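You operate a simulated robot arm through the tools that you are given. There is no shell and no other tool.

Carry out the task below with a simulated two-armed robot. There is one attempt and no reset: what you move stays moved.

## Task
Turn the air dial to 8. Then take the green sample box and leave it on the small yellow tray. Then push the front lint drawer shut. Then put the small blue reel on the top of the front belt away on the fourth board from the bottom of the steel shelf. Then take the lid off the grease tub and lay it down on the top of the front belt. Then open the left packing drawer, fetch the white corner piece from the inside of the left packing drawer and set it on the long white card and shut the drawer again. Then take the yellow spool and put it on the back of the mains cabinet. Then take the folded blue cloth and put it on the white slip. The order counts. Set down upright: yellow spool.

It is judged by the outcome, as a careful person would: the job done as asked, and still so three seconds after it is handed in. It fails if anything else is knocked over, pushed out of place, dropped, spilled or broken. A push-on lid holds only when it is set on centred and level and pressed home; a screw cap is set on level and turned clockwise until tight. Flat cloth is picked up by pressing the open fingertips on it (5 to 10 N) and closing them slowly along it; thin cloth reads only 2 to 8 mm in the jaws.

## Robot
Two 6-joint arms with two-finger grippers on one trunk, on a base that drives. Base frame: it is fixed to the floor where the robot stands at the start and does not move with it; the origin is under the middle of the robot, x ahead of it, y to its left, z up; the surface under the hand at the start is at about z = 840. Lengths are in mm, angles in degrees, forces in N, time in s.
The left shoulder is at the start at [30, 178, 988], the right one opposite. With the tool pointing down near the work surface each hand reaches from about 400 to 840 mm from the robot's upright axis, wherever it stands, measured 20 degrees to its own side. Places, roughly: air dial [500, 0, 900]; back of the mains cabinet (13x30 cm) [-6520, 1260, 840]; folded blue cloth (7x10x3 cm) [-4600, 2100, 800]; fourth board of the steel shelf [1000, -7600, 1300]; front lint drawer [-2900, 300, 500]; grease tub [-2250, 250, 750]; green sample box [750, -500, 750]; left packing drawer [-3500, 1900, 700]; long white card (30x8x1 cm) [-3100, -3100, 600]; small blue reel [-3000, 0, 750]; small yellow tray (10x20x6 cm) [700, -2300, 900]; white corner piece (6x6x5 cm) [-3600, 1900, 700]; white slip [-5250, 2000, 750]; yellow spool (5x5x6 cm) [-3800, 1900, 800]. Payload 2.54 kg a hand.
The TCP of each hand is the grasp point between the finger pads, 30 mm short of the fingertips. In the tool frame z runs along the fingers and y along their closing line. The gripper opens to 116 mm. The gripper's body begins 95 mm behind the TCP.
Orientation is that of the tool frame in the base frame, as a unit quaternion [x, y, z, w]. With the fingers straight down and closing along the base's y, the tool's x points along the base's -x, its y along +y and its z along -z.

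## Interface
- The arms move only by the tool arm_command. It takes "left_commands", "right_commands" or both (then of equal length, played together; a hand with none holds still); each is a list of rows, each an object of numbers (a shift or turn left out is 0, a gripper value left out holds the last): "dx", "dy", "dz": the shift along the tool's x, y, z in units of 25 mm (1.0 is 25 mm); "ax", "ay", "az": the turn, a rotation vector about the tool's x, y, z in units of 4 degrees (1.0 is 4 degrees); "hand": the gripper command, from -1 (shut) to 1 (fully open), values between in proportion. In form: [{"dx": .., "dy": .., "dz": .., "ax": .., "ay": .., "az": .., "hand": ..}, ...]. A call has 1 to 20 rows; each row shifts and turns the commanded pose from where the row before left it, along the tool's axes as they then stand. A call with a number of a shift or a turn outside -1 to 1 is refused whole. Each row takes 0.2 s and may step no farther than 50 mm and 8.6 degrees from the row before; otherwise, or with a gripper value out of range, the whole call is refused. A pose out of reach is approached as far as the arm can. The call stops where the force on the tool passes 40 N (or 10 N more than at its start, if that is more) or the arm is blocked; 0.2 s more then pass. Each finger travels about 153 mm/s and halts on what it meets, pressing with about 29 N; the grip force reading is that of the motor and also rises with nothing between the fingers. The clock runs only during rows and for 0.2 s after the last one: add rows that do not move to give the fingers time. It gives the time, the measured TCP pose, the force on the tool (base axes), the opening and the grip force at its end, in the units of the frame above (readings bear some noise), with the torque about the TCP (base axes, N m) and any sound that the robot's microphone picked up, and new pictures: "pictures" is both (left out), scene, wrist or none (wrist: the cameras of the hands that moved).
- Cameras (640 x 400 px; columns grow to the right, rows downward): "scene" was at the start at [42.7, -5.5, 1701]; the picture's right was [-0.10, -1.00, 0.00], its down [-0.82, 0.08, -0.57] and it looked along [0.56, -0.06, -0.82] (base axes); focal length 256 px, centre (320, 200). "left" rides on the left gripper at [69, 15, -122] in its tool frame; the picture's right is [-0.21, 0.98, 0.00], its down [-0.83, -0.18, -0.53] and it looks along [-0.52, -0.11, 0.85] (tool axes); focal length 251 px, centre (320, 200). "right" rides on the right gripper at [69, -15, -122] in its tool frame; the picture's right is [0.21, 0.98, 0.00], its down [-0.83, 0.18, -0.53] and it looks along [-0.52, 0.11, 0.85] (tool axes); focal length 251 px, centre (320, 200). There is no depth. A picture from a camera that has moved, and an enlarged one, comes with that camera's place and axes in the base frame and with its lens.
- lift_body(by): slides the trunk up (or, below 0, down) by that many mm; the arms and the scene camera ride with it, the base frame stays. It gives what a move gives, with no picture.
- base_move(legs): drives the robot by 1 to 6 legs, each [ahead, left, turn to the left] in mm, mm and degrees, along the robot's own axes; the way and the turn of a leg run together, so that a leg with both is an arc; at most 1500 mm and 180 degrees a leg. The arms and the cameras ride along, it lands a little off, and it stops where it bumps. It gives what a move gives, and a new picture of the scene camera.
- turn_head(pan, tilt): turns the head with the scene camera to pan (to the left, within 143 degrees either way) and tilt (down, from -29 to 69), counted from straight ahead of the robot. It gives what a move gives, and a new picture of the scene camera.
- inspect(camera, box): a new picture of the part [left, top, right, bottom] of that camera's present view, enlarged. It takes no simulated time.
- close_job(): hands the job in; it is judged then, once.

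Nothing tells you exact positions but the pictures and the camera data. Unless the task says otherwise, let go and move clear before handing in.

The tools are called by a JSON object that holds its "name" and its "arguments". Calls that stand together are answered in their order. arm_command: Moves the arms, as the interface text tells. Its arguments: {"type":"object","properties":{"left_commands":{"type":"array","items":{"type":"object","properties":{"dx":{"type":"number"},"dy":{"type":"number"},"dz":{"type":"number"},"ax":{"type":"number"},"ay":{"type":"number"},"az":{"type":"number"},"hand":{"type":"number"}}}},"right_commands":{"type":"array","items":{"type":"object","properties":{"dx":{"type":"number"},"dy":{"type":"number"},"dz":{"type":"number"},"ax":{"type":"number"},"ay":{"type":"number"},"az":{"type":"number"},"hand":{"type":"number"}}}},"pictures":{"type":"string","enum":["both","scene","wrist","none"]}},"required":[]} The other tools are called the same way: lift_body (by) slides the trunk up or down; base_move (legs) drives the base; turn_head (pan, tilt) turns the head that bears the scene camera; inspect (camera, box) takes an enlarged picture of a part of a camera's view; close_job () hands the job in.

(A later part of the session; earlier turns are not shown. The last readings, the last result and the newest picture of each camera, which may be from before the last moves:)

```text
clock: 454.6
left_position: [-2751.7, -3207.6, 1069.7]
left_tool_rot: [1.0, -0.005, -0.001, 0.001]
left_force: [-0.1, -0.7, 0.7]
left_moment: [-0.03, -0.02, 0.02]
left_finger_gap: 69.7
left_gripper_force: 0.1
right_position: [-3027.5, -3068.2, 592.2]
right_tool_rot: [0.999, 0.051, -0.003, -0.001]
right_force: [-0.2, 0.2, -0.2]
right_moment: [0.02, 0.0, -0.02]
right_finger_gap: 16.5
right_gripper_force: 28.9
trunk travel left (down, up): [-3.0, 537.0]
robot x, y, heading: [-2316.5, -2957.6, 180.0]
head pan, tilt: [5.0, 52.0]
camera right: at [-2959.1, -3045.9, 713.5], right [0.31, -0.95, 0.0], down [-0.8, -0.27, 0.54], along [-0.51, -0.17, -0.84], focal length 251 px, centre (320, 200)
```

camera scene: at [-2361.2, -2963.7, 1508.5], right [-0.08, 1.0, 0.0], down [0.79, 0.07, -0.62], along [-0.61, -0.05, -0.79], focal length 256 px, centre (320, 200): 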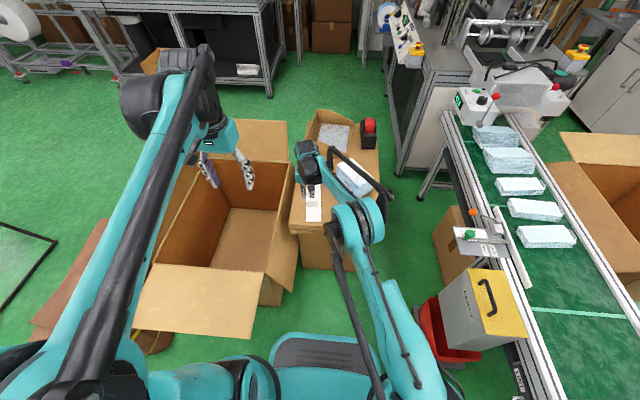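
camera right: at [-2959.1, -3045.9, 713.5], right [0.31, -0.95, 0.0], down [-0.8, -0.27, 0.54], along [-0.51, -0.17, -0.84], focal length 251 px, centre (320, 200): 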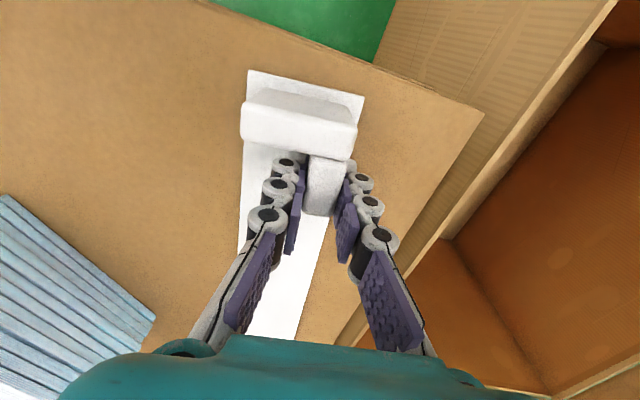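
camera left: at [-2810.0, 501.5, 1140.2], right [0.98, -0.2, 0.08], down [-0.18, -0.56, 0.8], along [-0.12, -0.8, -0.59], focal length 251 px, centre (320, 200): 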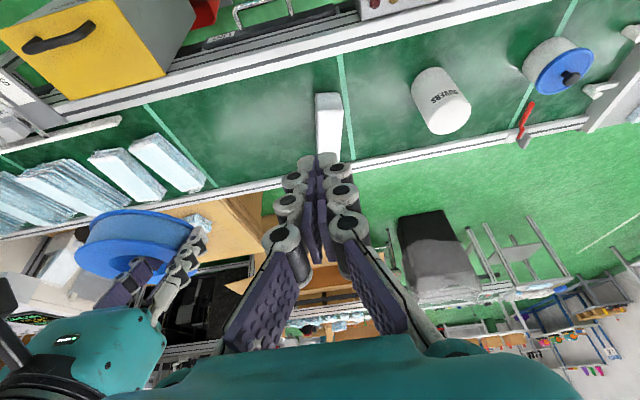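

{"name": "arm_command", "arguments": {"right_commands": [{"dz": 0.12}, {"dz": 0.12}, {}], "pictures": "none"}}

{"name": "arm_command", "arguments": {"right_commands": [{"dz": 0.1}, {"dz": 0.08}, {}], "pictures": "wrist"}}

```text
clock: 455.4
left_position: [-2751.0, -3206.7, 1069.7]
left_tool_rot: [1.0, -0.005, -0.001, 0.0]
left_force: [-0.2, -0.6, 0.4]
left_moment: [0.0, 0.02, 0.01]
left_finger_gap: 69.3
left_gripper_force: 0.2
right_position: [-3024.8, -3068.8, 588.0]
right_tool_rot: [0.999, 0.051, -0.003, -0.001]
right_force: [-0.2, 0.2, -0.4]
right_moment: [0.02, -0.04, -0.02]
right_finger_gap: 16.5
right_gripper_force: 28.8
right hand out of reach, approached as far as the arm can: row 1
trunk travel left (down, up): [-3.0, 537.0]
robot x, y, heading: [-2315.6, -2958.3, 179.7]
head pan, tilt: [5.0, 52.0]
```

```text
clock: 456.2
left_position: [-2751.8, -3207.1, 1068.6]
left_tool_rot: [1.0, -0.004, -0.001, 0.0]
left_force: [-0.7, -0.5, -0.9]
left_moment: [0.01, 0.0, -0.02]
left_finger_gap: 69.9
left_gripper_force: 0.1
right_position: [-3023.8, -3067.8, 584.3]
right_tool_rot: [0.999, 0.051, -0.002, -0.001]
right_force: [-0.5, -0.1, -0.3]
right_moment: [0.02, -0.02, 0.03]
right_finger_gap: 16.5
right_gripper_force: 28.9
right hand out of reach, approached as far as the arm can: row 2
trunk travel left (down, up): [-3.0, 537.0]
robot x, y, heading: [-2317.2, -2956.0, 179.9]
head pan, tilt: [5.0, 52.0]
camera right: at [-2955.4, -3044.8, 707.0], right [0.31, -0.95, 0.0], down [-0.8, -0.27, 0.54], along [-0.51, -0.17, -0.84], focal length 251 px, centre (320, 200)
```

right: 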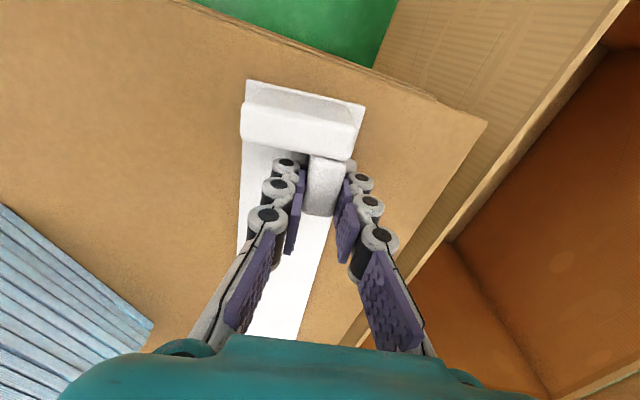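

{"name": "lift_body", "arguments": {"by": -3}}

```text
clock: 456.7
left_position: [-2750.4, -3206.9, 1067.3]
left_tool_rot: [1.0, -0.005, -0.002, 0.0]
left_force: [0.3, 0.4, 0.8]
left_moment: [0.01, -0.02, 0.01]
left_finger_gap: 69.5
left_gripper_force: 0.0
right_position: [-3023.4, -3066.5, 583.5]
right_tool_rot: [0.999, 0.052, -0.003, -0.002]
right_force: [-2.8, -0.7, 19.8]
right_moment: [0.09, -0.26, 0.0]
right_finger_gap: 16.7
right_gripper_force: 28.8
trunk travel left (down, up): [0.0, 540.0]
robot x, y, heading: [-2319.0, -2958.1, 179.9]
head pan, tilt: [5.0, 52.0]
```

Contact made. I'll release and rise.

{"name": "arm_command", "arguments": {"right_commands": [{"hand": -0.6}, {"hand": -0.45}, {"hand": -0.38}, {}, {"dz": -0.3}, {"dz": -0.6}, {"dz": -1}, {"dz": -1}, {"dz": -1}, {"dz": -1}, {}], "pictures": "wrist"}}

{"name": "inspect", "arguments": {"camera": "right", "box": [200, 30, 440, 200]}}

{"name": "inspect", "arguments": {"camera": "left", "box": [220, 150, 360, 280]}}

```text
clock: 459.1
left_position: [-2751.0, -3207.0, 1065.7]
left_tool_rot: [1.0, -0.005, 0.0, 0.001]
left_force: [-0.6, 0.8, 0.8]
left_moment: [0.01, 0.0, -0.02]
left_finger_gap: 69.7
left_gripper_force: 0.1
right_position: [-3022.0, -3067.9, 702.9]
right_tool_rot: [0.999, 0.052, -0.002, -0.001]
right_force: [0.5, 0.2, 0.2]
right_moment: [0.01, 0.02, -0.03]
right_finger_gap: 36.1
right_gripper_force: 0.1
trunk travel left (down, up): [0.0, 540.0]
robot x, y, heading: [-2317.8, -2958.2, 179.6]
head pan, tilt: [5.0, 52.0]
camera right: at [-2953.9, -3045.5, 824.8], right [0.31, -0.95, 0.0], down [-0.8, -0.27, 0.54], along [-0.51, -0.17, -0.84], focal length 251 px, centre (320, 200)
```

right: 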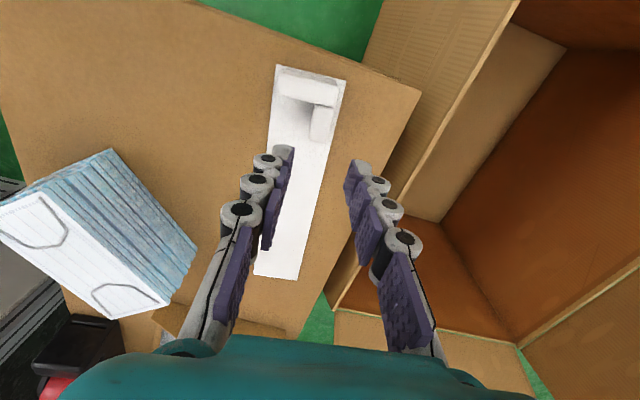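

```text
2.35 times, centred on (320, 115) of right
camera zoom: at [-2953.9, -3045.5, 824.8], right [0.31, -0.95, 0.0], down [-0.8, -0.27, 0.54], along [-0.51, -0.17, -0.84], focal length 592 px, centre (320, 400)
```

zoom: 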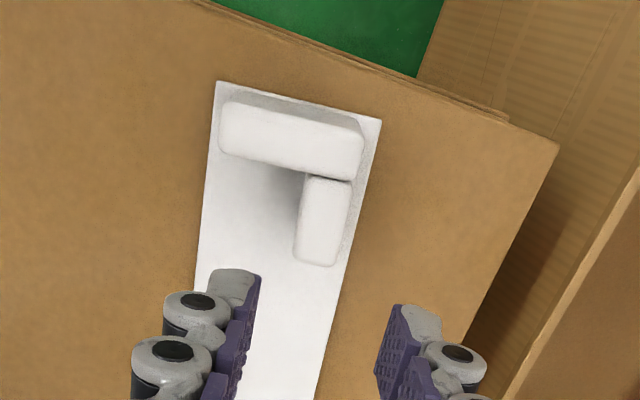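

```text
3.08 times, centred on (290, 215) of left
camera zoom: at [-2681.5, -3222.4, 1188.1], right [-0.22, -0.97, 0.0], down [-0.82, 0.19, 0.53], along [-0.52, 0.12, -0.84], focal length 774 px, centre (412, 154)
```

zoom: 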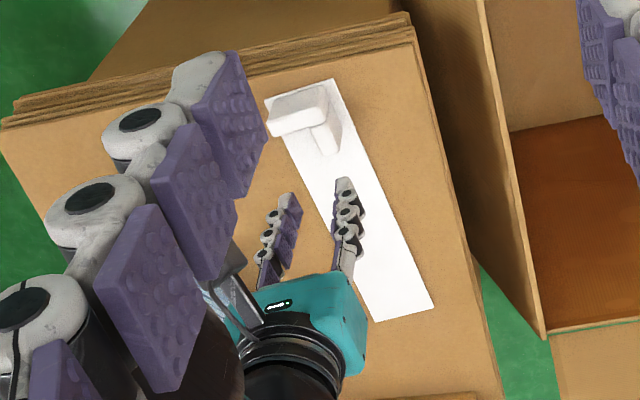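

The corner piece sits fully on the card. I'll withdraw and return to shut the drawer.

{"name": "arm_command", "arguments": {"right_commands": [{"dz": -1}, {"dz": -1}, {"dz": -1}, {"dz": -1}, {"dz": -1}, {"dz": -1}, {"dx": 1, "dz": -1, "dy": -0.5}, {"dx": 1, "dz": -1, "dy": -0.5}, {"dx": 1, "dz": -1, "dy": -0.5}, {"dx": 1, "dz": -1, "dy": -0.5}, {"dx": 1, "dy": -0.5}, {"dx": 1, "dy": -0.5}, {"dx": 1, "dy": -0.5}, {"dx": 1, "dy": -0.5, "az": 0.75}, {"az": 0.75}, {}], "left_commands": [{"dy": -1}, {"dy": -1}, {"dy": -1}, {"dy": -1}, {}, {}, {}, {}, {}, {}, {}, {}, {}, {}, {}, {}], "pictures": "none"}}

{"name": "base_move", "arguments": {"legs": [[-500, 0, 0]]}}

{"name": "inspect", "arguments": {"camera": "scene", "box": [240, 80, 400, 200]}}

```text
clock: 462.5
left_position: [-2751.2, -3107.5, 1066.6]
left_tool_rot: [1.0, -0.005, -0.001, 0.001]
left_force: [0.3, 0.3, 0.1]
left_moment: [0.0, 0.0, 0.01]
left_finger_gap: 69.7
left_gripper_force: 0.1
right_position: [-2833.8, -2947.1, 954.1]
right_tool_rot: [1.0, -0.001, -0.003, 0.0]
right_force: [0.0, -0.7, -0.2]
right_moment: [-0.02, -0.02, 0.01]
right_finger_gap: 35.9
right_gripper_force: 0.0
trunk travel left (down, up): [0.0, 540.0]
robot x, y, heading: [-2318.4, -2962.6, 180.1]
head pan, tilt: [5.0, 52.0]
```

```text
clock: 465.4
left_position: [-2258.6, -3109.1, 1066.5]
left_tool_rot: [1.0, -0.001, -0.001, 0.0]
left_force: [0.0, -0.6, -0.7]
left_moment: [-0.01, 0.04, -0.01]
left_finger_gap: 69.3
left_gripper_force: 0.0
right_position: [-2342.4, -2950.2, 955.3]
right_tool_rot: [1.0, 0.002, -0.002, 0.001]
right_force: [0.4, -0.4, -0.5]
right_moment: [-0.02, 0.03, -0.02]
right_finger_gap: 36.0
right_gripper_force: 0.1
trunk travel left (down, up): [0.0, 540.0]
robot x, y, heading: [-1829.1, -2959.3, -179.5]
head pan, tilt: [5.0, 52.0]
camera scene: at [-1869.4, -2963.9, 1505.5], right [-0.09, 1.0, 0.0], down [0.78, 0.07, -0.62], along [-0.61, -0.06, -0.79], focal length 256 px, centre (320, 200)
```

scene: 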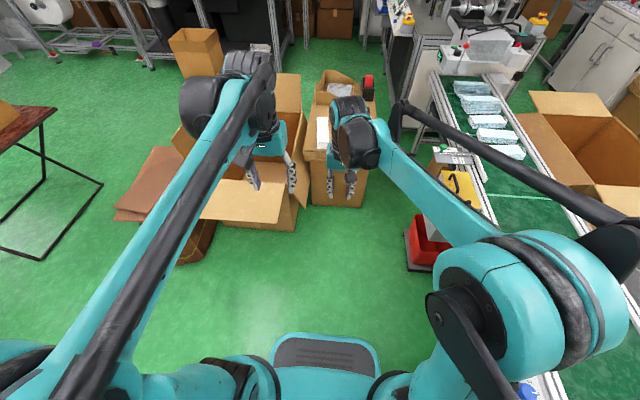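

```text
3.33 times, centred on (320, 140) of scene
camera zoom: at [-1869.4, -2963.9, 1505.5], right [-0.09, 1.0, 0.0], down [0.78, 0.07, -0.62], along [-0.61, -0.06, -0.79], focal length 852 px, centre (320, 400)
```

zoom: 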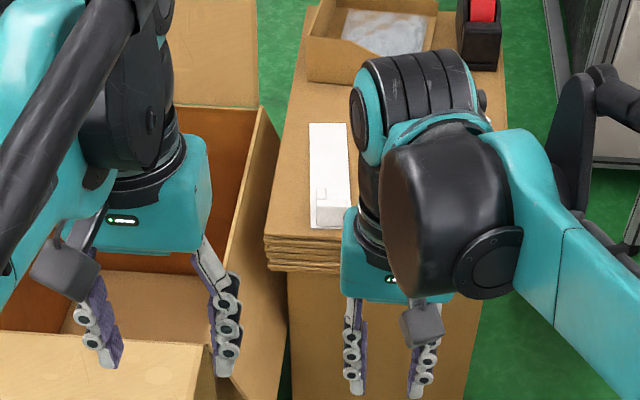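

{"name": "turn_head", "arguments": {"pan": 0, "tilt": 30}}

{"name": "base_move", "arguments": {"legs": [[0, 240, -0.5], [-1400, 0, 0], [0, -1500, 0], [0, -1500, 0], [0, -1050, 0]]}}

```text
clock: 466.2
left_position: [-2259.6, -3109.5, 1065.5]
left_tool_rot: [1.0, -0.001, 0.0, 0.0]
left_force: [-0.6, 0.5, 1.1]
left_moment: [0.02, -0.02, 0.01]
left_finger_gap: 69.6
left_gripper_force: 0.0
right_position: [-2343.0, -2948.8, 955.1]
right_tool_rot: [1.0, 0.001, -0.003, -0.001]
right_force: [1.0, -0.3, 0.3]
right_moment: [0.0, 0.0, 0.02]
right_finger_gap: 36.0
right_gripper_force: 0.0
trunk travel left (down, up): [0.0, 540.0]
robot x, y, heading: [-1824.3, -2955.2, -179.9]
head pan, tilt: [0.0, 30.0]
camera scene: at [-1885.8, -2957.4, 1537.6], right [0.0, 1.0, 0.0], down [0.5, 0.0, -0.87], along [-0.87, 0.0, -0.5], focal length 256 px, centre (320, 200)
```

scene: 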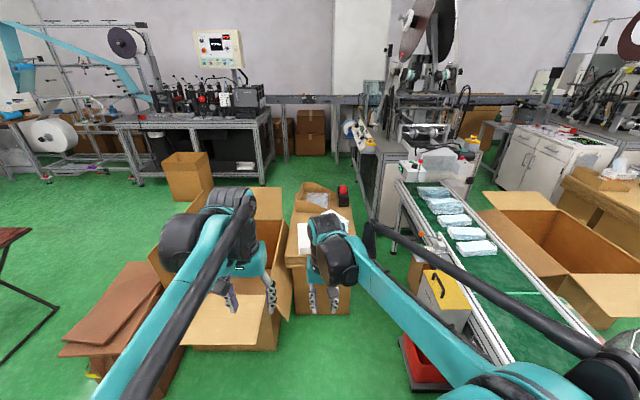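

```text
clock: 493.8
left_position: [-676.6, 703.0, 1065.8]
left_tool_rot: [1.0, -0.031, -0.001, 0.001]
left_force: [0.4, -0.5, 0.0]
left_moment: [-0.02, 0.01, -0.04]
left_finger_gap: 69.7
left_gripper_force: 0.0
right_position: [-749.3, 868.3, 953.7]
right_tool_rot: [1.0, -0.027, -0.002, -0.001]
right_force: [0.6, 0.3, -0.3]
right_moment: [-0.04, 0.02, 0.0]
right_finger_gap: 35.9
right_gripper_force: 0.1
trunk travel left (down, up): [0.0, 540.0]
robot x, y, heading: [-233.0, 827.4, 176.8]
head pan, tilt: [0.0, 30.0]
camera scene: at [-294.3, 834.1, 1537.7], right [0.05, 1.0, 0.0], down [0.5, -0.03, -0.87], along [-0.86, 0.05, -0.5], focal length 256 px, centre (320, 200)
```

scene: 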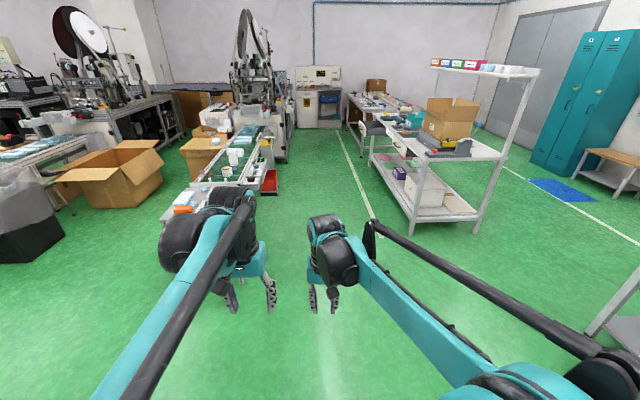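

{"name": "base_move", "arguments": {"legs": [[0, 0, 3.2], [1500, 0, 0], [1500, 0, 0], [310, 0, 0], [0, 0, -90]]}}

{"name": "turn_head", "arguments": {"pan": -5, "tilt": 48}}

```text
clock: 511.6
left_position: [-3990.8, 720.2, 1066.6]
left_tool_rot: [0.992, -0.126, -0.002, 0.001]
left_force: [0.3, -0.7, 0.2]
left_moment: [-0.02, 0.04, 0.0]
left_finger_gap: 69.4
left_gripper_force: 0.1
right_position: [-4031.7, 897.2, 954.9]
right_tool_rot: [0.992, -0.123, -0.003, -0.001]
right_force: [0.2, -0.5, 1.2]
right_moment: [0.01, 0.03, -0.03]
right_finger_gap: 36.0
right_gripper_force: 0.1
trunk travel left (down, up): [0.0, 540.0]
robot x, y, heading: [-3535.2, 763.9, 165.7]
head pan, tilt: [0.0, 30.0]
stopped in leg 5: the robot was blocked; the commanded pose is now the measured one
camera scene: at [-3590.2, 775.5, 1537.7], right [0.25, 0.97, 0.0], down [0.48, -0.12, -0.87], along [-0.84, 0.21, -0.5], focal length 256 px, centre (320, 200)
```

scene: 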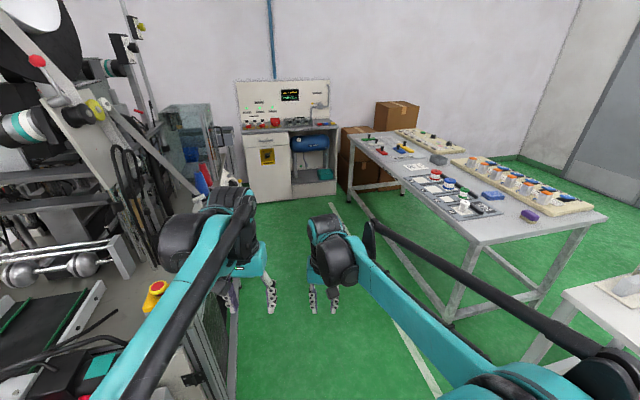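

```text
clock: 512.4
left_position: [-3990.9, 719.9, 1067.0]
left_tool_rot: [0.992, -0.126, -0.001, 0.001]
left_force: [-0.4, 0.1, -1.0]
left_moment: [0.02, -0.01, -0.01]
left_finger_gap: 69.8
left_gripper_force: 0.0
right_position: [-4032.6, 895.8, 954.2]
right_tool_rot: [0.992, -0.124, -0.003, -0.002]
right_force: [0.5, -0.2, -0.1]
right_moment: [-0.02, -0.01, 0.01]
right_finger_gap: 36.4
right_gripper_force: 0.0
trunk travel left (down, up): [0.0, 540.0]
robot x, y, heading: [-3531.5, 760.6, 165.7]
head pan, tilt: [-5.0, 48.0]
camera scene: at [-3577.9, 779.1, 1511.0], right [0.33, 0.94, 0.0], down [0.7, -0.24, -0.67], along [-0.63, 0.22, -0.74], focal length 256 px, centre (320, 200)
```

scene: 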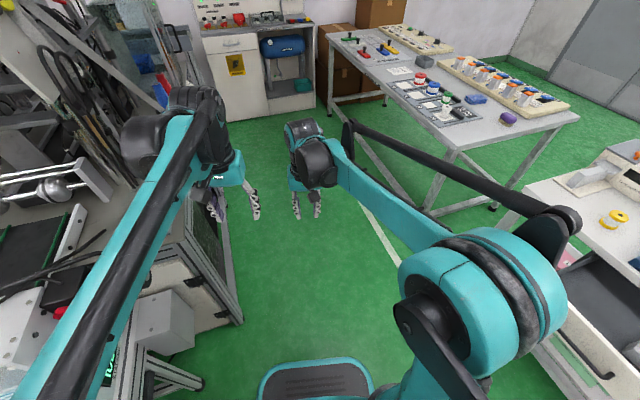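

The turn was blocked by the machine on the left side. I'll first slide towards the packing bench, then turn.

{"name": "base_move", "arguments": {"legs": [[0, -200, 0]]}}

{"name": "turn_head", "arguments": {"pan": 120, "tilt": 50}}

```text
clock: 514.0
left_position: [-3942.0, 916.0, 1065.5]
left_tool_rot: [0.992, -0.127, -0.001, 0.001]
left_force: [0.4, 0.0, 0.0]
left_moment: [-0.07, 0.05, -0.02]
left_finger_gap: 69.6
left_gripper_force: 0.1
right_position: [-3983.5, 1091.0, 954.7]
right_tool_rot: [0.992, -0.125, -0.002, 0.0]
right_force: [0.9, 0.4, 0.0]
right_moment: [-0.03, 0.01, 0.03]
right_finger_gap: 35.9
right_gripper_force: 0.1
trunk travel left (down, up): [0.0, 540.0]
robot x, y, heading: [-3484.5, 949.6, 165.5]
head pan, tilt: [-5.0, 48.0]
camera scene: at [-3528.3, 974.6, 1510.9], right [0.33, 0.94, 0.0], down [0.7, -0.25, -0.67], along [-0.63, 0.22, -0.74], focal length 256 px, centre (320, 200)
```

scene: 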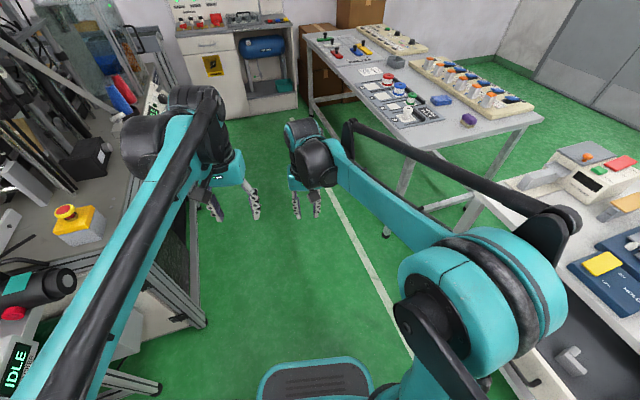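

```text
clock: 516.1
left_position: [-3940.7, 915.4, 1066.2]
left_tool_rot: [0.992, -0.127, -0.001, 0.002]
left_force: [-0.3, -0.1, 0.5]
left_moment: [0.0, -0.01, 0.01]
left_finger_gap: 69.5
left_gripper_force: 0.1
right_position: [-3982.0, 1090.4, 954.0]
right_tool_rot: [0.992, -0.124, -0.002, -0.002]
right_force: [0.2, -0.7, -0.2]
right_moment: [0.01, 0.01, 0.05]
right_finger_gap: 36.1
right_gripper_force: 0.1
trunk travel left (down, up): [0.0, 540.0]
robot x, y, heading: [-3487.2, 956.5, 165.8]
head pan, tilt: [120.0, 50.0]
camera scene: at [-3433.4, 873.0, 1508.2], right [-0.96, -0.27, 0.0], down [-0.21, 0.74, -0.64], along [0.17, -0.62, -0.77], focal length 256 px, centre (320, 200)
```

scene: 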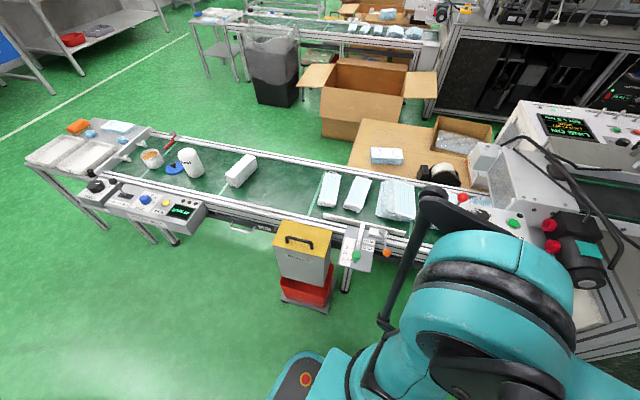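

{"name": "base_move", "arguments": {"legs": [[0, 0, -75.5]]}}

{"name": "turn_head", "arguments": {"pan": -5, "tilt": 48}}

```text
clock: 519.8
left_position: [-3634.7, 1386.0, 1066.0]
left_tool_rot: [-0.706, 0.709, 0.001, 0.0]
left_force: [0.2, -0.1, 0.2]
left_moment: [0.0, 0.02, -0.02]
left_finger_gap: 69.7
left_gripper_force: 0.0
right_position: [-3474.8, 1470.0, 954.4]
right_tool_rot: [0.708, -0.706, -0.002, -0.002]
right_force: [-0.4, -0.8, 0.6]
right_moment: [0.02, -0.04, 0.0]
right_finger_gap: 36.2
right_gripper_force: 0.0
trunk travel left (down, up): [0.0, 540.0]
robot x, y, heading: [-3482.8, 955.6, 90.0]
head pan, tilt: [120.0, 50.0]
camera scene: at [-3549.5, 886.1, 1508.2], right [-0.5, 0.86, 0.0], down [0.66, 0.38, -0.64], along [-0.56, -0.32, -0.77], focal length 256 px, centre (320, 200)
```

scene: 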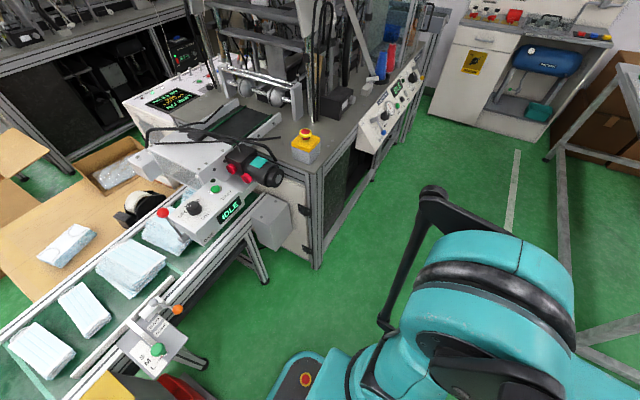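

```text
clock: 521.8
left_position: [-3634.3, 1386.8, 1066.1]
left_tool_rot: [-0.706, 0.708, 0.001, 0.0]
left_force: [0.4, 0.4, -0.9]
left_moment: [0.01, -0.01, -0.02]
left_finger_gap: 69.8
left_gripper_force: 0.3
right_position: [-3474.6, 1469.8, 954.0]
right_tool_rot: [0.708, -0.706, -0.001, -0.003]
right_force: [0.7, 0.7, 0.1]
right_moment: [-0.02, 0.01, 0.02]
right_finger_gap: 35.9
right_gripper_force: 0.2
trunk travel left (down, up): [0.0, 540.0]
robot x, y, heading: [-3486.6, 955.7, 90.2]
head pan, tilt: [-5.0, 48.0]
camera scene: at [-3476.4, 1003.3, 1510.9], right [1.0, -0.08, 0.0], down [-0.06, -0.74, -0.67], along [0.06, 0.67, -0.74], focal length 256 px, centre (320, 200)
```

scene: 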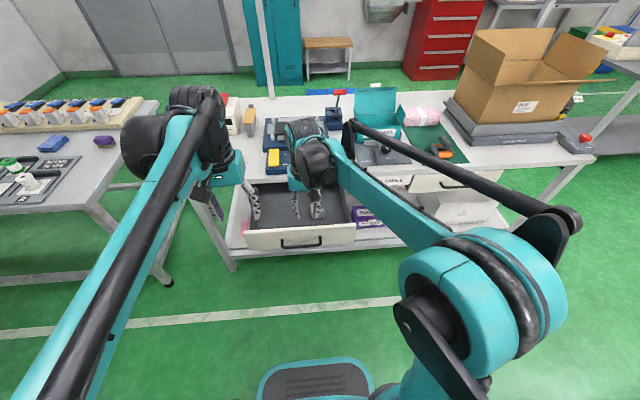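

The open drawer's face is at y ≈ 1529. I'll close the right hand's fingers, tilt it slightly forward, and bring it down in front of the face right of the handle.

{"name": "arm_command", "arguments": {"right_commands": [{"dx": 0.8, "dy": -0.93, "hand": -1}, {"dx": 0.8, "dy": -0.93}, {"dx": 0.8, "dy": -0.93}, {"ay": -1}, {"ay": -1}, {"ay": -1}, {"ay": -1}, {"ay": -1}, {"ay": -0.5}, {"dx": 0.051, "dz": 0.98}, {"dx": 0.051, "dz": 0.98}, {"dx": 0.051, "dz": 0.98}, {"dx": 0.051, "dz": 0.98}, {"dx": 0.051, "dz": 0.98}, {"dx": 0.051, "dz": 0.98}, {"dx": 0.051, "dz": 0.98}, {"dx": 0.051, "dz": 0.98}, {}]}}

{"name": "inspect", "arguments": {"camera": "right", "box": [200, 80, 440, 250]}}

```text
clock: 525.6
left_position: [-3634.7, 1385.5, 1066.8]
left_tool_rot: [-0.706, 0.708, 0.001, 0.0]
left_force: [-0.4, -0.3, -0.2]
left_moment: [0.02, -0.03, 0.01]
left_finger_gap: 69.8
left_gripper_force: 0.1
right_position: [-3405.9, 1475.0, 770.1]
right_tool_rot: [0.694, -0.693, -0.136, -0.137]
right_force: [0.3, -0.2, -0.4]
right_moment: [0.0, -0.02, -0.01]
right_finger_gap: 0.1
right_gripper_force: 28.4
trunk travel left (down, up): [0.0, 540.0]
robot x, y, heading: [-3484.3, 950.4, 90.1]
head pan, tilt: [-5.0, 48.0]
camera scene: at [-3476.3, 1003.1, 1510.9], right [1.0, -0.09, 0.0], down [-0.06, -0.74, -0.67], along [0.06, 0.67, -0.74], focal length 256 px, centre (320, 200)
camera right: at [-3388.6, 1365.2, 856.4], right [-0.98, -0.2, -0.08], down [-0.18, 0.56, 0.81], along [-0.12, 0.8, -0.58], focal length 251 px, centre (320, 200)
```

scene: 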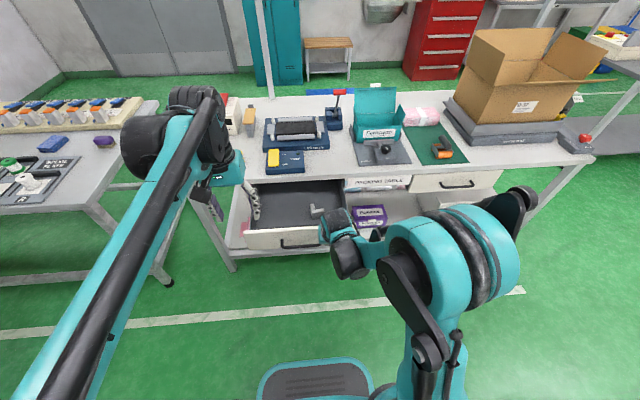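
right: 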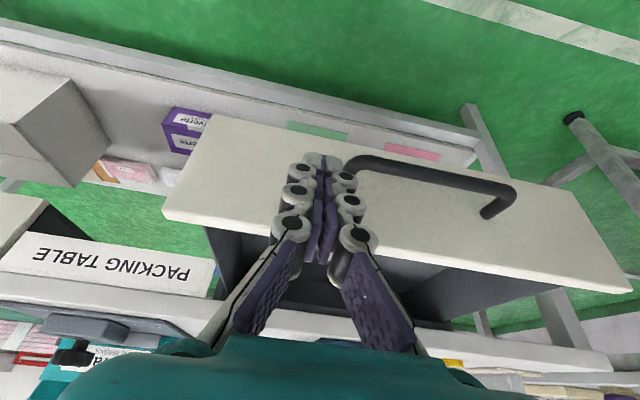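

```text
2.35 times, centred on (320, 165) of right
camera zoom: at [-3388.6, 1365.2, 856.4], right [-0.98, -0.2, -0.08], down [-0.18, 0.56, 0.81], along [-0.12, 0.8, -0.58], focal length 592 px, centre (320, 282)
```

zoom: 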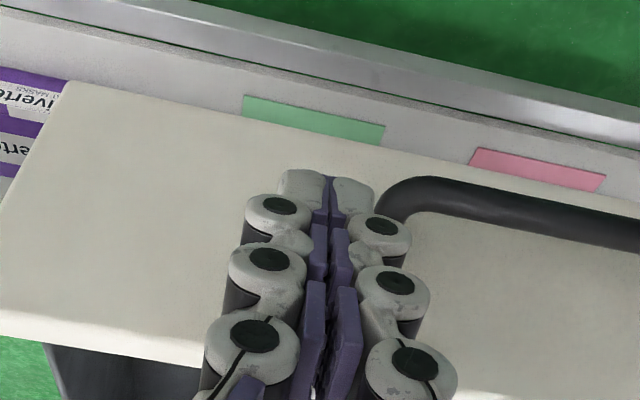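

{"name": "arm_command", "arguments": {"right_commands": [{"dy": -0.9}, {"dy": -0.9}, {"dx": 0.34, "dz": 0.83}, {"dx": 0.34, "dz": 0.83}, {}], "pictures": "wrist"}}

{"name": "base_move", "arguments": {"legs": [[60, 0, 0]]}}

{"name": "inspect", "arguments": {"camera": "right", "box": [0, 0, 640, 400]}}

```text
clock: 526.8
left_position: [-3635.9, 1386.4, 1065.8]
left_tool_rot: [-0.706, 0.709, 0.001, -0.001]
left_force: [-0.3, -0.2, 1.1]
left_moment: [0.01, -0.01, 0.01]
left_finger_gap: 69.8
left_gripper_force: 0.0
right_position: [-3358.5, 1474.8, 723.2]
right_tool_rot: [0.694, -0.694, -0.136, -0.137]
right_force: [0.4, -0.4, -0.8]
right_moment: [0.03, 0.01, 0.03]
right_finger_gap: 0.0
right_gripper_force: 28.8
trunk travel left (down, up): [0.0, 540.0]
robot x, y, heading: [-3484.2, 955.3, 90.3]
head pan, tilt: [-5.0, 48.0]
camera right: at [-3343.4, 1365.0, 810.4], right [-0.98, -0.2, -0.08], down [-0.18, 0.56, 0.81], along [-0.12, 0.8, -0.58], focal length 251 px, centre (320, 200)
```

right: 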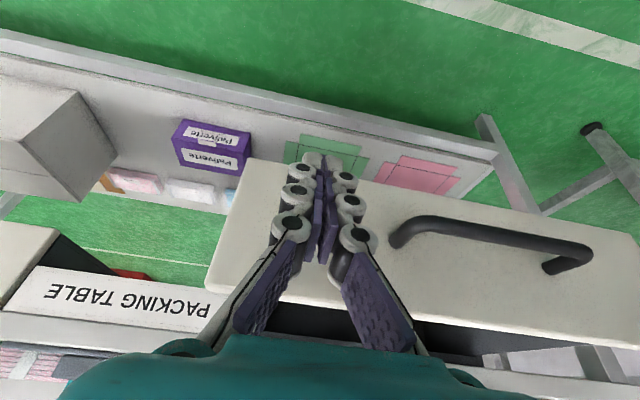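

```text
clock: 527.8
left_position: [-3635.3, 1448.0, 1064.0]
left_tool_rot: [-0.706, 0.709, 0.001, 0.0]
left_force: [0.2, 0.6, -1.0]
left_moment: [-0.12, 0.01, -0.03]
left_finger_gap: 69.7
left_gripper_force: 0.0
right_position: [-3359.6, 1536.1, 723.0]
right_tool_rot: [0.695, -0.693, -0.136, -0.138]
right_force: [0.6, -0.1, 0.0]
right_moment: [-0.02, -0.02, 0.0]
right_finger_gap: 0.0
right_gripper_force: 28.8
trunk travel left (down, up): [0.0, 540.0]
robot x, y, heading: [-3483.1, 1015.7, 90.2]
head pan, tilt: [-5.0, 48.0]
camera scene: at [-3476.5, 1065.3, 1510.8], right [1.0, -0.08, 0.0], down [-0.06, -0.74, -0.67], along [0.06, 0.67, -0.74], focal length 256 px, centre (320, 200)
```

scene: 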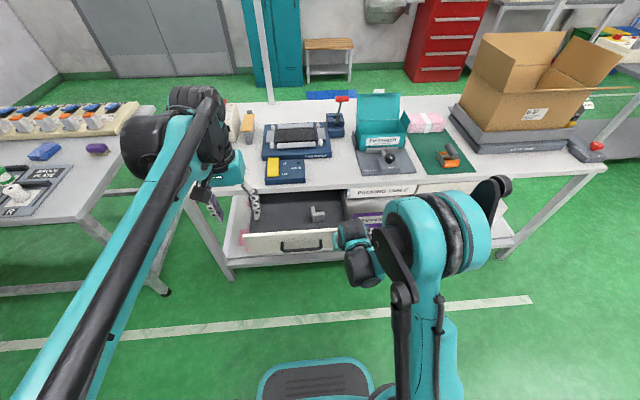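

```text
1.00 times, centred on (320, 200) of right (not enlarged: the box is as wide or as high as the picture)
camera zoom: at [-3343.8, 1426.3, 809.9], right [-0.98, -0.2, -0.08], down [-0.18, 0.56, 0.81], along [-0.12, 0.8, -0.59], focal length 251 px, centre (320, 200)
```

zoom: 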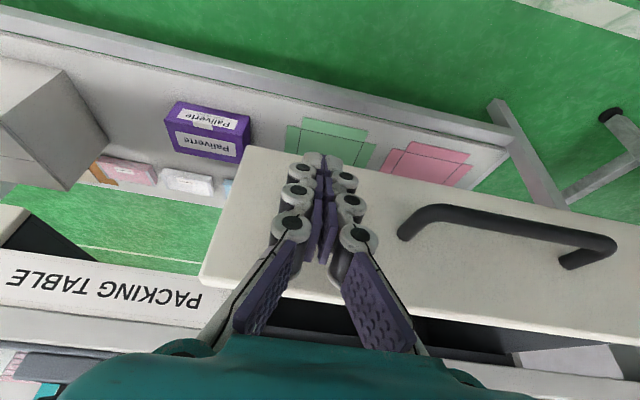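

{"name": "base_move", "arguments": {"legs": [[110, 0, 0]]}}

{"name": "inspect", "arguments": {"camera": "right", "box": [0, 0, 640, 400]}}

```text
clock: 529.0
left_position: [-3637.1, 1557.5, 1066.2]
left_tool_rot: [-0.706, 0.708, 0.001, 0.0]
left_force: [-0.7, 0.2, -0.1]
left_moment: [-0.04, 0.02, -0.02]
left_finger_gap: 69.7
left_gripper_force: 0.1
right_position: [-3361.6, 1646.4, 722.8]
right_tool_rot: [0.696, -0.692, -0.136, -0.138]
right_force: [0.6, 0.2, 0.4]
right_moment: [-0.02, 0.01, 0.03]
right_finger_gap: 0.1
right_gripper_force: 28.5
trunk travel left (down, up): [0.0, 540.0]
robot x, y, heading: [-3483.9, 1124.9, 90.2]
head pan, tilt: [-5.0, 48.0]
camera scene: at [-3477.0, 1175.4, 1510.8], right [1.0, -0.08, 0.0], down [-0.06, -0.74, -0.67], along [0.06, 0.67, -0.74], focal length 256 px, centre (320, 200)
```

scene: 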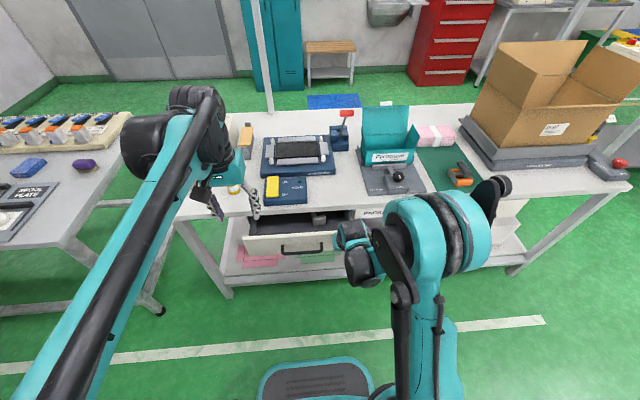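

```text
1.00 times, centred on (320, 200) of right (not enlarged: the box is as wide or as high as the picture)
camera zoom: at [-3345.1, 1536.8, 809.9], right [-0.98, -0.2, -0.08], down [-0.18, 0.56, 0.81], along [-0.12, 0.8, -0.59], focal length 251 px, centre (320, 200)
```

zoom: 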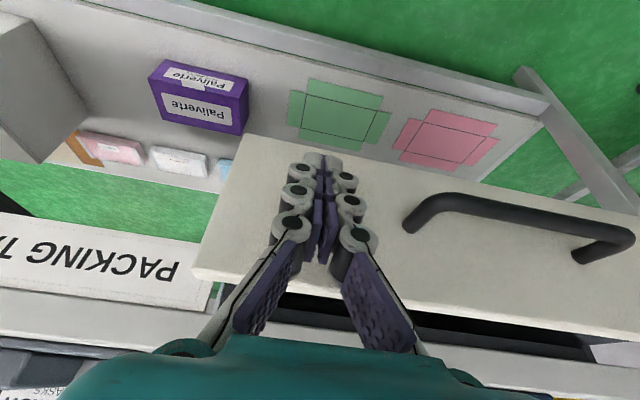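

{"name": "arm_command", "arguments": {"right_commands": [{"dx": -0.371, "dz": 0.15}, {"dx": -0.371, "dz": 0.15}, {"dx": -0.371, "dz": 0.15}, {"dx": -0.371, "dz": 0.15}, {"dx": -0.371, "dz": 0.15}, {"dx": -0.371, "dz": 0.15}, {"dx": -0.371, "dz": 0.15}, {"dx": -0.371, "dz": 0.15}, {"dx": -0.371, "dz": 0.15}, {}], "pictures": "wrist"}}

{"name": "arm_command", "arguments": {"right_commands": [{"dx": -0.25, "dz": 0.1}, {"dx": -0.25, "dz": 0.1}, {"dx": -0.2, "dz": 0.08}, {"dx": -0.2, "dz": 0.08}, {}], "pictures": "both"}}

```text
clock: 531.2
left_position: [-3636.0, 1556.8, 1066.5]
left_tool_rot: [-0.707, 0.707, 0.001, 0.0]
left_force: [-0.4, 0.2, -0.4]
left_moment: [-0.02, -0.02, 0.03]
left_finger_gap: 69.5
left_gripper_force: 0.1
right_position: [-3361.1, 1736.6, 722.2]
right_tool_rot: [0.695, -0.692, -0.137, -0.138]
right_force: [-0.5, 0.3, 0.1]
right_moment: [0.0, 0.0, 0.0]
right_finger_gap: 0.1
right_gripper_force: 27.9
trunk travel left (down, up): [0.0, 540.0]
robot x, y, heading: [-3488.5, 1120.5, 90.3]
head pan, tilt: [-5.0, 48.0]
camera right: at [-3345.3, 1627.3, 809.4], right [-0.98, -0.2, -0.08], down [-0.18, 0.56, 0.81], along [-0.12, 0.8, -0.58], focal length 251 px, centre (320, 200)
```

right: 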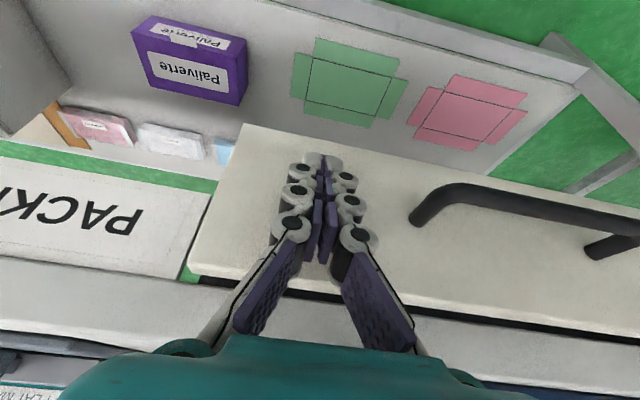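

```text
clock: 532.5
left_position: [-3637.2, 1555.2, 1065.9]
left_tool_rot: [-0.707, 0.707, 0.002, 0.0]
left_force: [-0.1, -0.1, -0.5]
left_moment: [-0.01, 0.0, -0.01]
left_finger_gap: 69.4
left_gripper_force: 0.1
right_position: [-3361.9, 1756.3, 723.0]
right_tool_rot: [0.696, -0.692, -0.135, -0.133]
right_force: [-0.3, -9.3, 1.2]
right_moment: [-0.22, -0.04, -0.01]
right_finger_gap: 6.0
right_gripper_force: 28.9
trunk travel left (down, up): [0.0, 540.0]
robot x, y, heading: [-3484.0, 1124.2, 90.0]
head pan, tilt: [-5.0, 48.0]
stopped in row 5 (right hand): the force on the tool passed its limit at 41 N (the readings are from after the stop); the commanded pose is now the measured one
camera scene: at [-3477.1, 1171.8, 1511.0], right [1.0, -0.08, 0.0], down [-0.06, -0.74, -0.67], along [0.06, 0.67, -0.74], focal length 256 px, centre (320, 200)
camera right: at [-3345.6, 1646.9, 810.7], right [-0.98, -0.2, -0.08], down [-0.18, 0.57, 0.8], along [-0.12, 0.8, -0.59], focal length 251 px, centre (320, 200)
```

scene: 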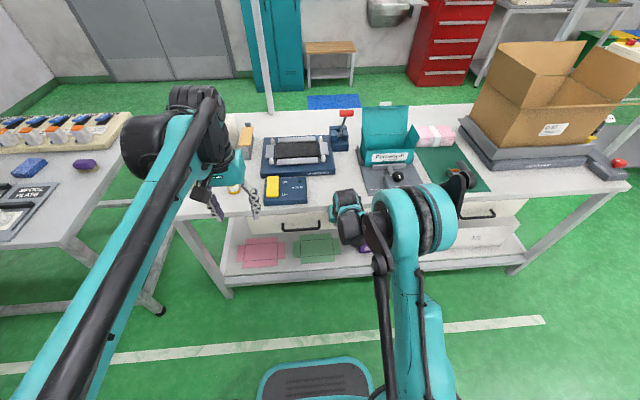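
right: 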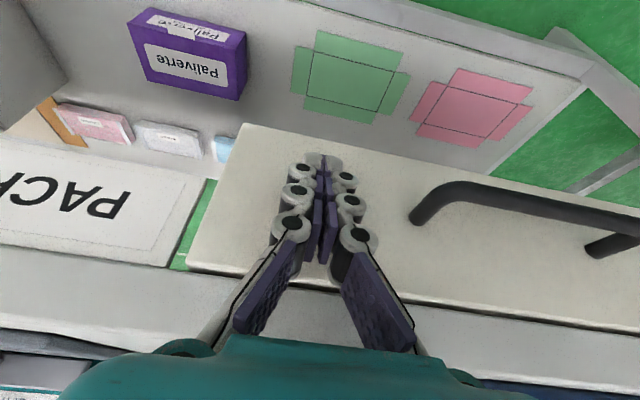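

The drawer is fully shut (firm stop, no gap). I'll withdraw the right hand and look at the yellow spool.

{"name": "arm_command", "arguments": {"right_commands": [{"dx": 0.8, "dz": -0.32}, {"dx": 0.8, "dz": -0.32}, {"dx": 0.8, "dz": -0.32}, {"dx": 0.8, "dz": -0.32}, {"dx": 0.8, "dz": -0.32}, {"dx": -0.3, "dz": -0.9}, {"dx": -0.3, "dz": -0.9}, {"dx": -0.3, "dz": -0.9}, {"dx": -0.3, "dz": -0.9}, {"dx": -0.3, "dz": -0.9}, {"dx": -0.3, "dz": -0.9}, {"dx": -0.3, "dz": -0.9}, {"dx": -0.3, "dz": -0.9}, {"ay": 1, "hand": 0}, {"ay": 1}, {"ay": 1}, {"ay": 1}, {"ay": 1}, {"ay": 0.5}, {}], "pictures": "none"}}

{"name": "base_move", "arguments": {"legs": [[-60, 0, 0], [0, 120, 0]]}}

{"name": "inspect", "arguments": {"camera": "left", "box": [0, 0, 640, 400]}}

```text
clock: 536.7
left_position: [-3637.4, 1556.1, 1064.8]
left_tool_rot: [-0.706, 0.708, 0.002, 0.0]
left_force: [0.6, 0.2, -0.2]
left_moment: [-0.02, 0.0, 0.01]
left_finger_gap: 69.7
left_gripper_force: 0.0
right_position: [-3360.5, 1637.7, 910.8]
right_tool_rot: [0.709, -0.705, 0.002, 0.002]
right_force: [0.0, 0.0, 0.0]
right_moment: [0.02, 0.02, 0.03]
right_finger_gap: 58.0
right_gripper_force: 0.1
trunk travel left (down, up): [0.0, 540.0]
robot x, y, heading: [-3486.1, 1120.2, 90.2]
head pan, tilt: [-5.0, 48.0]
```

```text
clock: 538.5
left_position: [-3757.8, 1496.8, 1066.0]
left_tool_rot: [-0.706, 0.708, 0.001, 0.001]
left_force: [-1.2, -0.2, -1.2]
left_moment: [0.04, -0.05, 0.0]
left_finger_gap: 69.7
left_gripper_force: 0.0
right_position: [-3481.6, 1577.3, 911.6]
right_tool_rot: [0.708, -0.706, 0.002, 0.0]
right_force: [0.0, 0.0, 0.7]
right_moment: [0.02, -0.03, 0.01]
right_finger_gap: 58.0
right_gripper_force: 0.1
trunk travel left (down, up): [0.0, 540.0]
robot x, y, heading: [-3603.9, 1064.3, 90.0]
head pan, tilt: [-5.0, 48.0]
camera scene: at [-3599.4, 1112.8, 1510.9], right [1.0, -0.08, 0.0], down [-0.06, -0.74, -0.67], along [0.06, 0.67, -0.74], focal length 256 px, centre (320, 200)
```

scene: 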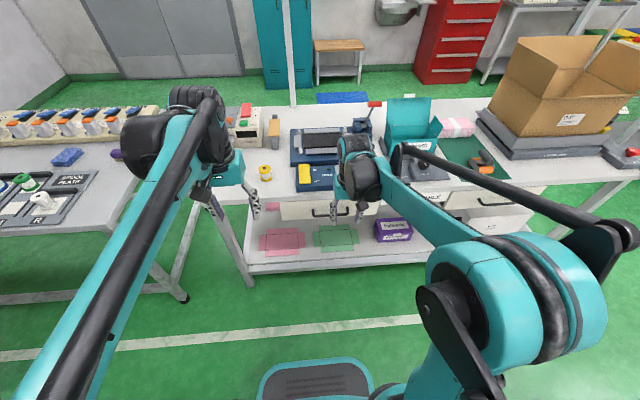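

```text
1.00 times, centred on (320, 200) of left (not enlarged: the box is as wide or as high as the picture)
camera zoom: at [-3772.3, 1427.8, 1187.8], right [-0.98, 0.22, 0.0], down [0.18, 0.82, 0.54], along [0.12, 0.52, -0.84], focal length 251 px, centre (320, 200)
```

zoom: 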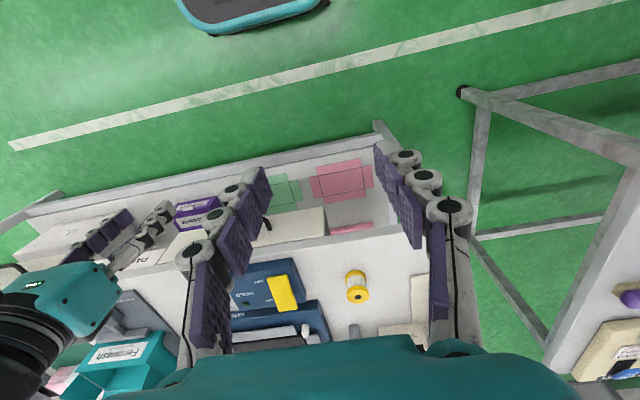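

{"name": "inspect", "arguments": {"camera": "left", "box": [320, 250, 400, 320]}}

{"name": "inspect", "arguments": {"camera": "scene", "box": [220, 140, 310, 200]}}

```text
5.71 times, centred on (360, 285) of left
camera zoom: at [-3772.3, 1427.8, 1187.8], right [-0.98, 0.22, 0.0], down [0.18, 0.82, 0.54], along [0.12, 0.52, -0.84], focal length 1437 px, centre (91, -286)
```

zoom: 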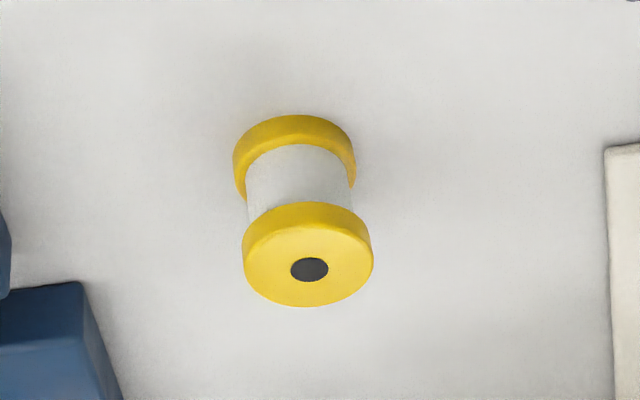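

```text
6.67 times, centred on (265, 170) of scene
camera zoom: at [-3599.4, 1112.8, 1510.9], right [1.0, -0.08, 0.0], down [-0.06, -0.74, -0.67], along [0.06, 0.67, -0.74], focal length 1704 px, centre (687, 400)
```

zoom: 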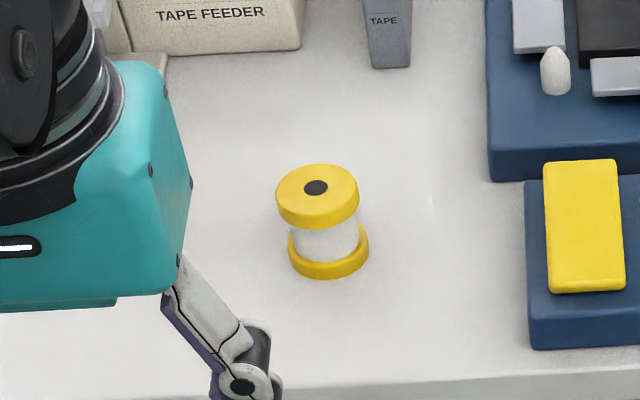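

{"name": "base_move", "arguments": {"legs": [[130, 0, 0]]}}

{"name": "arm_command", "arguments": {"left_commands": [{"dx": -0.9, "dz": 0.5}, {"dx": -0.9, "dz": 0.5}, {"dx": -0.9, "dz": 0.5}, {"dx": -0.9, "dz": 0.5}, {}], "pictures": "wrist"}}

{"name": "inspect", "arguments": {"camera": "left", "box": [260, 150, 420, 270]}}

```text
clock: 539.8
left_position: [-3756.3, 1628.3, 1065.4]
left_tool_rot: [-0.705, 0.709, 0.002, -0.001]
left_force: [-0.3, 0.8, 0.1]
left_moment: [-0.05, -0.02, -0.02]
left_finger_gap: 69.6
left_gripper_force: 0.1
right_position: [-3480.1, 1709.8, 911.7]
right_tool_rot: [0.708, -0.706, 0.001, 0.002]
right_force: [-0.8, 0.8, 0.1]
right_moment: [-0.04, -0.03, -0.02]
right_finger_gap: 58.2
right_gripper_force: 0.1
trunk travel left (down, up): [0.0, 540.0]
robot x, y, heading: [-3609.5, 1193.4, 90.2]
head pan, tilt: [-5.0, 48.0]
camera scene: at [-3597.9, 1245.8, 1510.8], right [1.0, -0.08, 0.0], down [-0.06, -0.74, -0.67], along [0.06, 0.67, -0.74], focal length 256 px, centre (320, 200)
```

scene: 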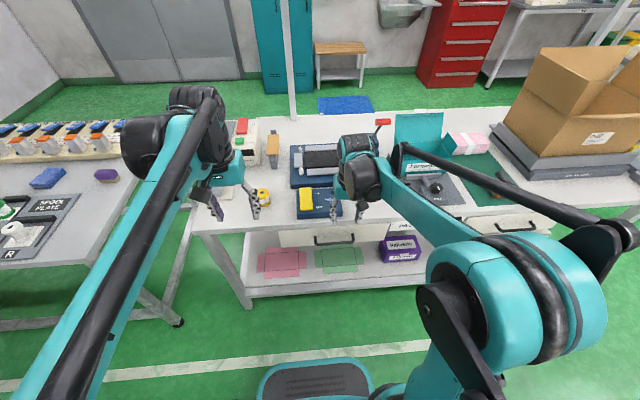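

```text
clock: 541.0
left_position: [-3755.9, 1718.3, 1018.1]
left_tool_rot: [-0.706, 0.709, 0.002, 0.0]
left_force: [0.0, -0.2, -0.5]
left_moment: [0.01, 0.0, -0.04]
left_finger_gap: 69.4
left_gripper_force: 0.1
right_position: [-3479.5, 1708.8, 910.7]
right_tool_rot: [0.708, -0.706, 0.001, 0.001]
right_force: [-0.3, -0.3, -0.7]
right_moment: [0.04, -0.03, 0.04]
right_finger_gap: 58.2
right_gripper_force: 0.1
trunk travel left (down, up): [0.0, 540.0]
robot x, y, heading: [-3604.7, 1190.9, 90.3]
head pan, tilt: [-5.0, 48.0]
camera left: at [-3771.3, 1650.2, 1138.6], right [-0.98, 0.22, 0.0], down [0.18, 0.82, 0.54], along [0.12, 0.52, -0.84], focal length 251 px, centre (320, 200)
```

left: 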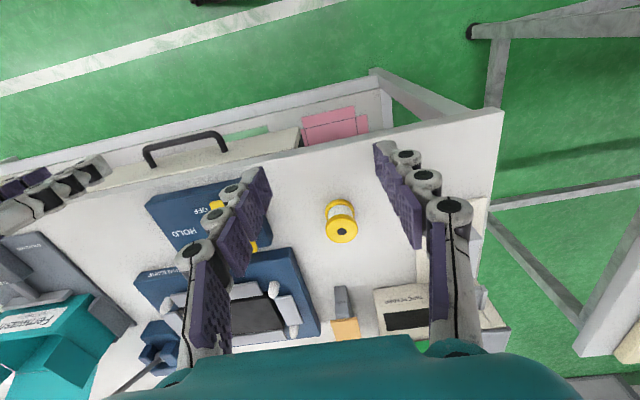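

```text
3.33 times, centred on (340, 210) of left
camera zoom: at [-3771.3, 1650.2, 1138.6], right [-0.98, 0.22, 0.0], down [0.18, 0.82, 0.54], along [0.12, 0.52, -0.84], focal length 838 px, centre (253, 167)
```

zoom: 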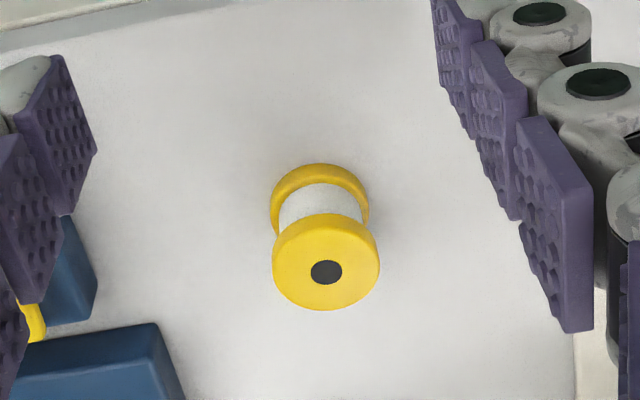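

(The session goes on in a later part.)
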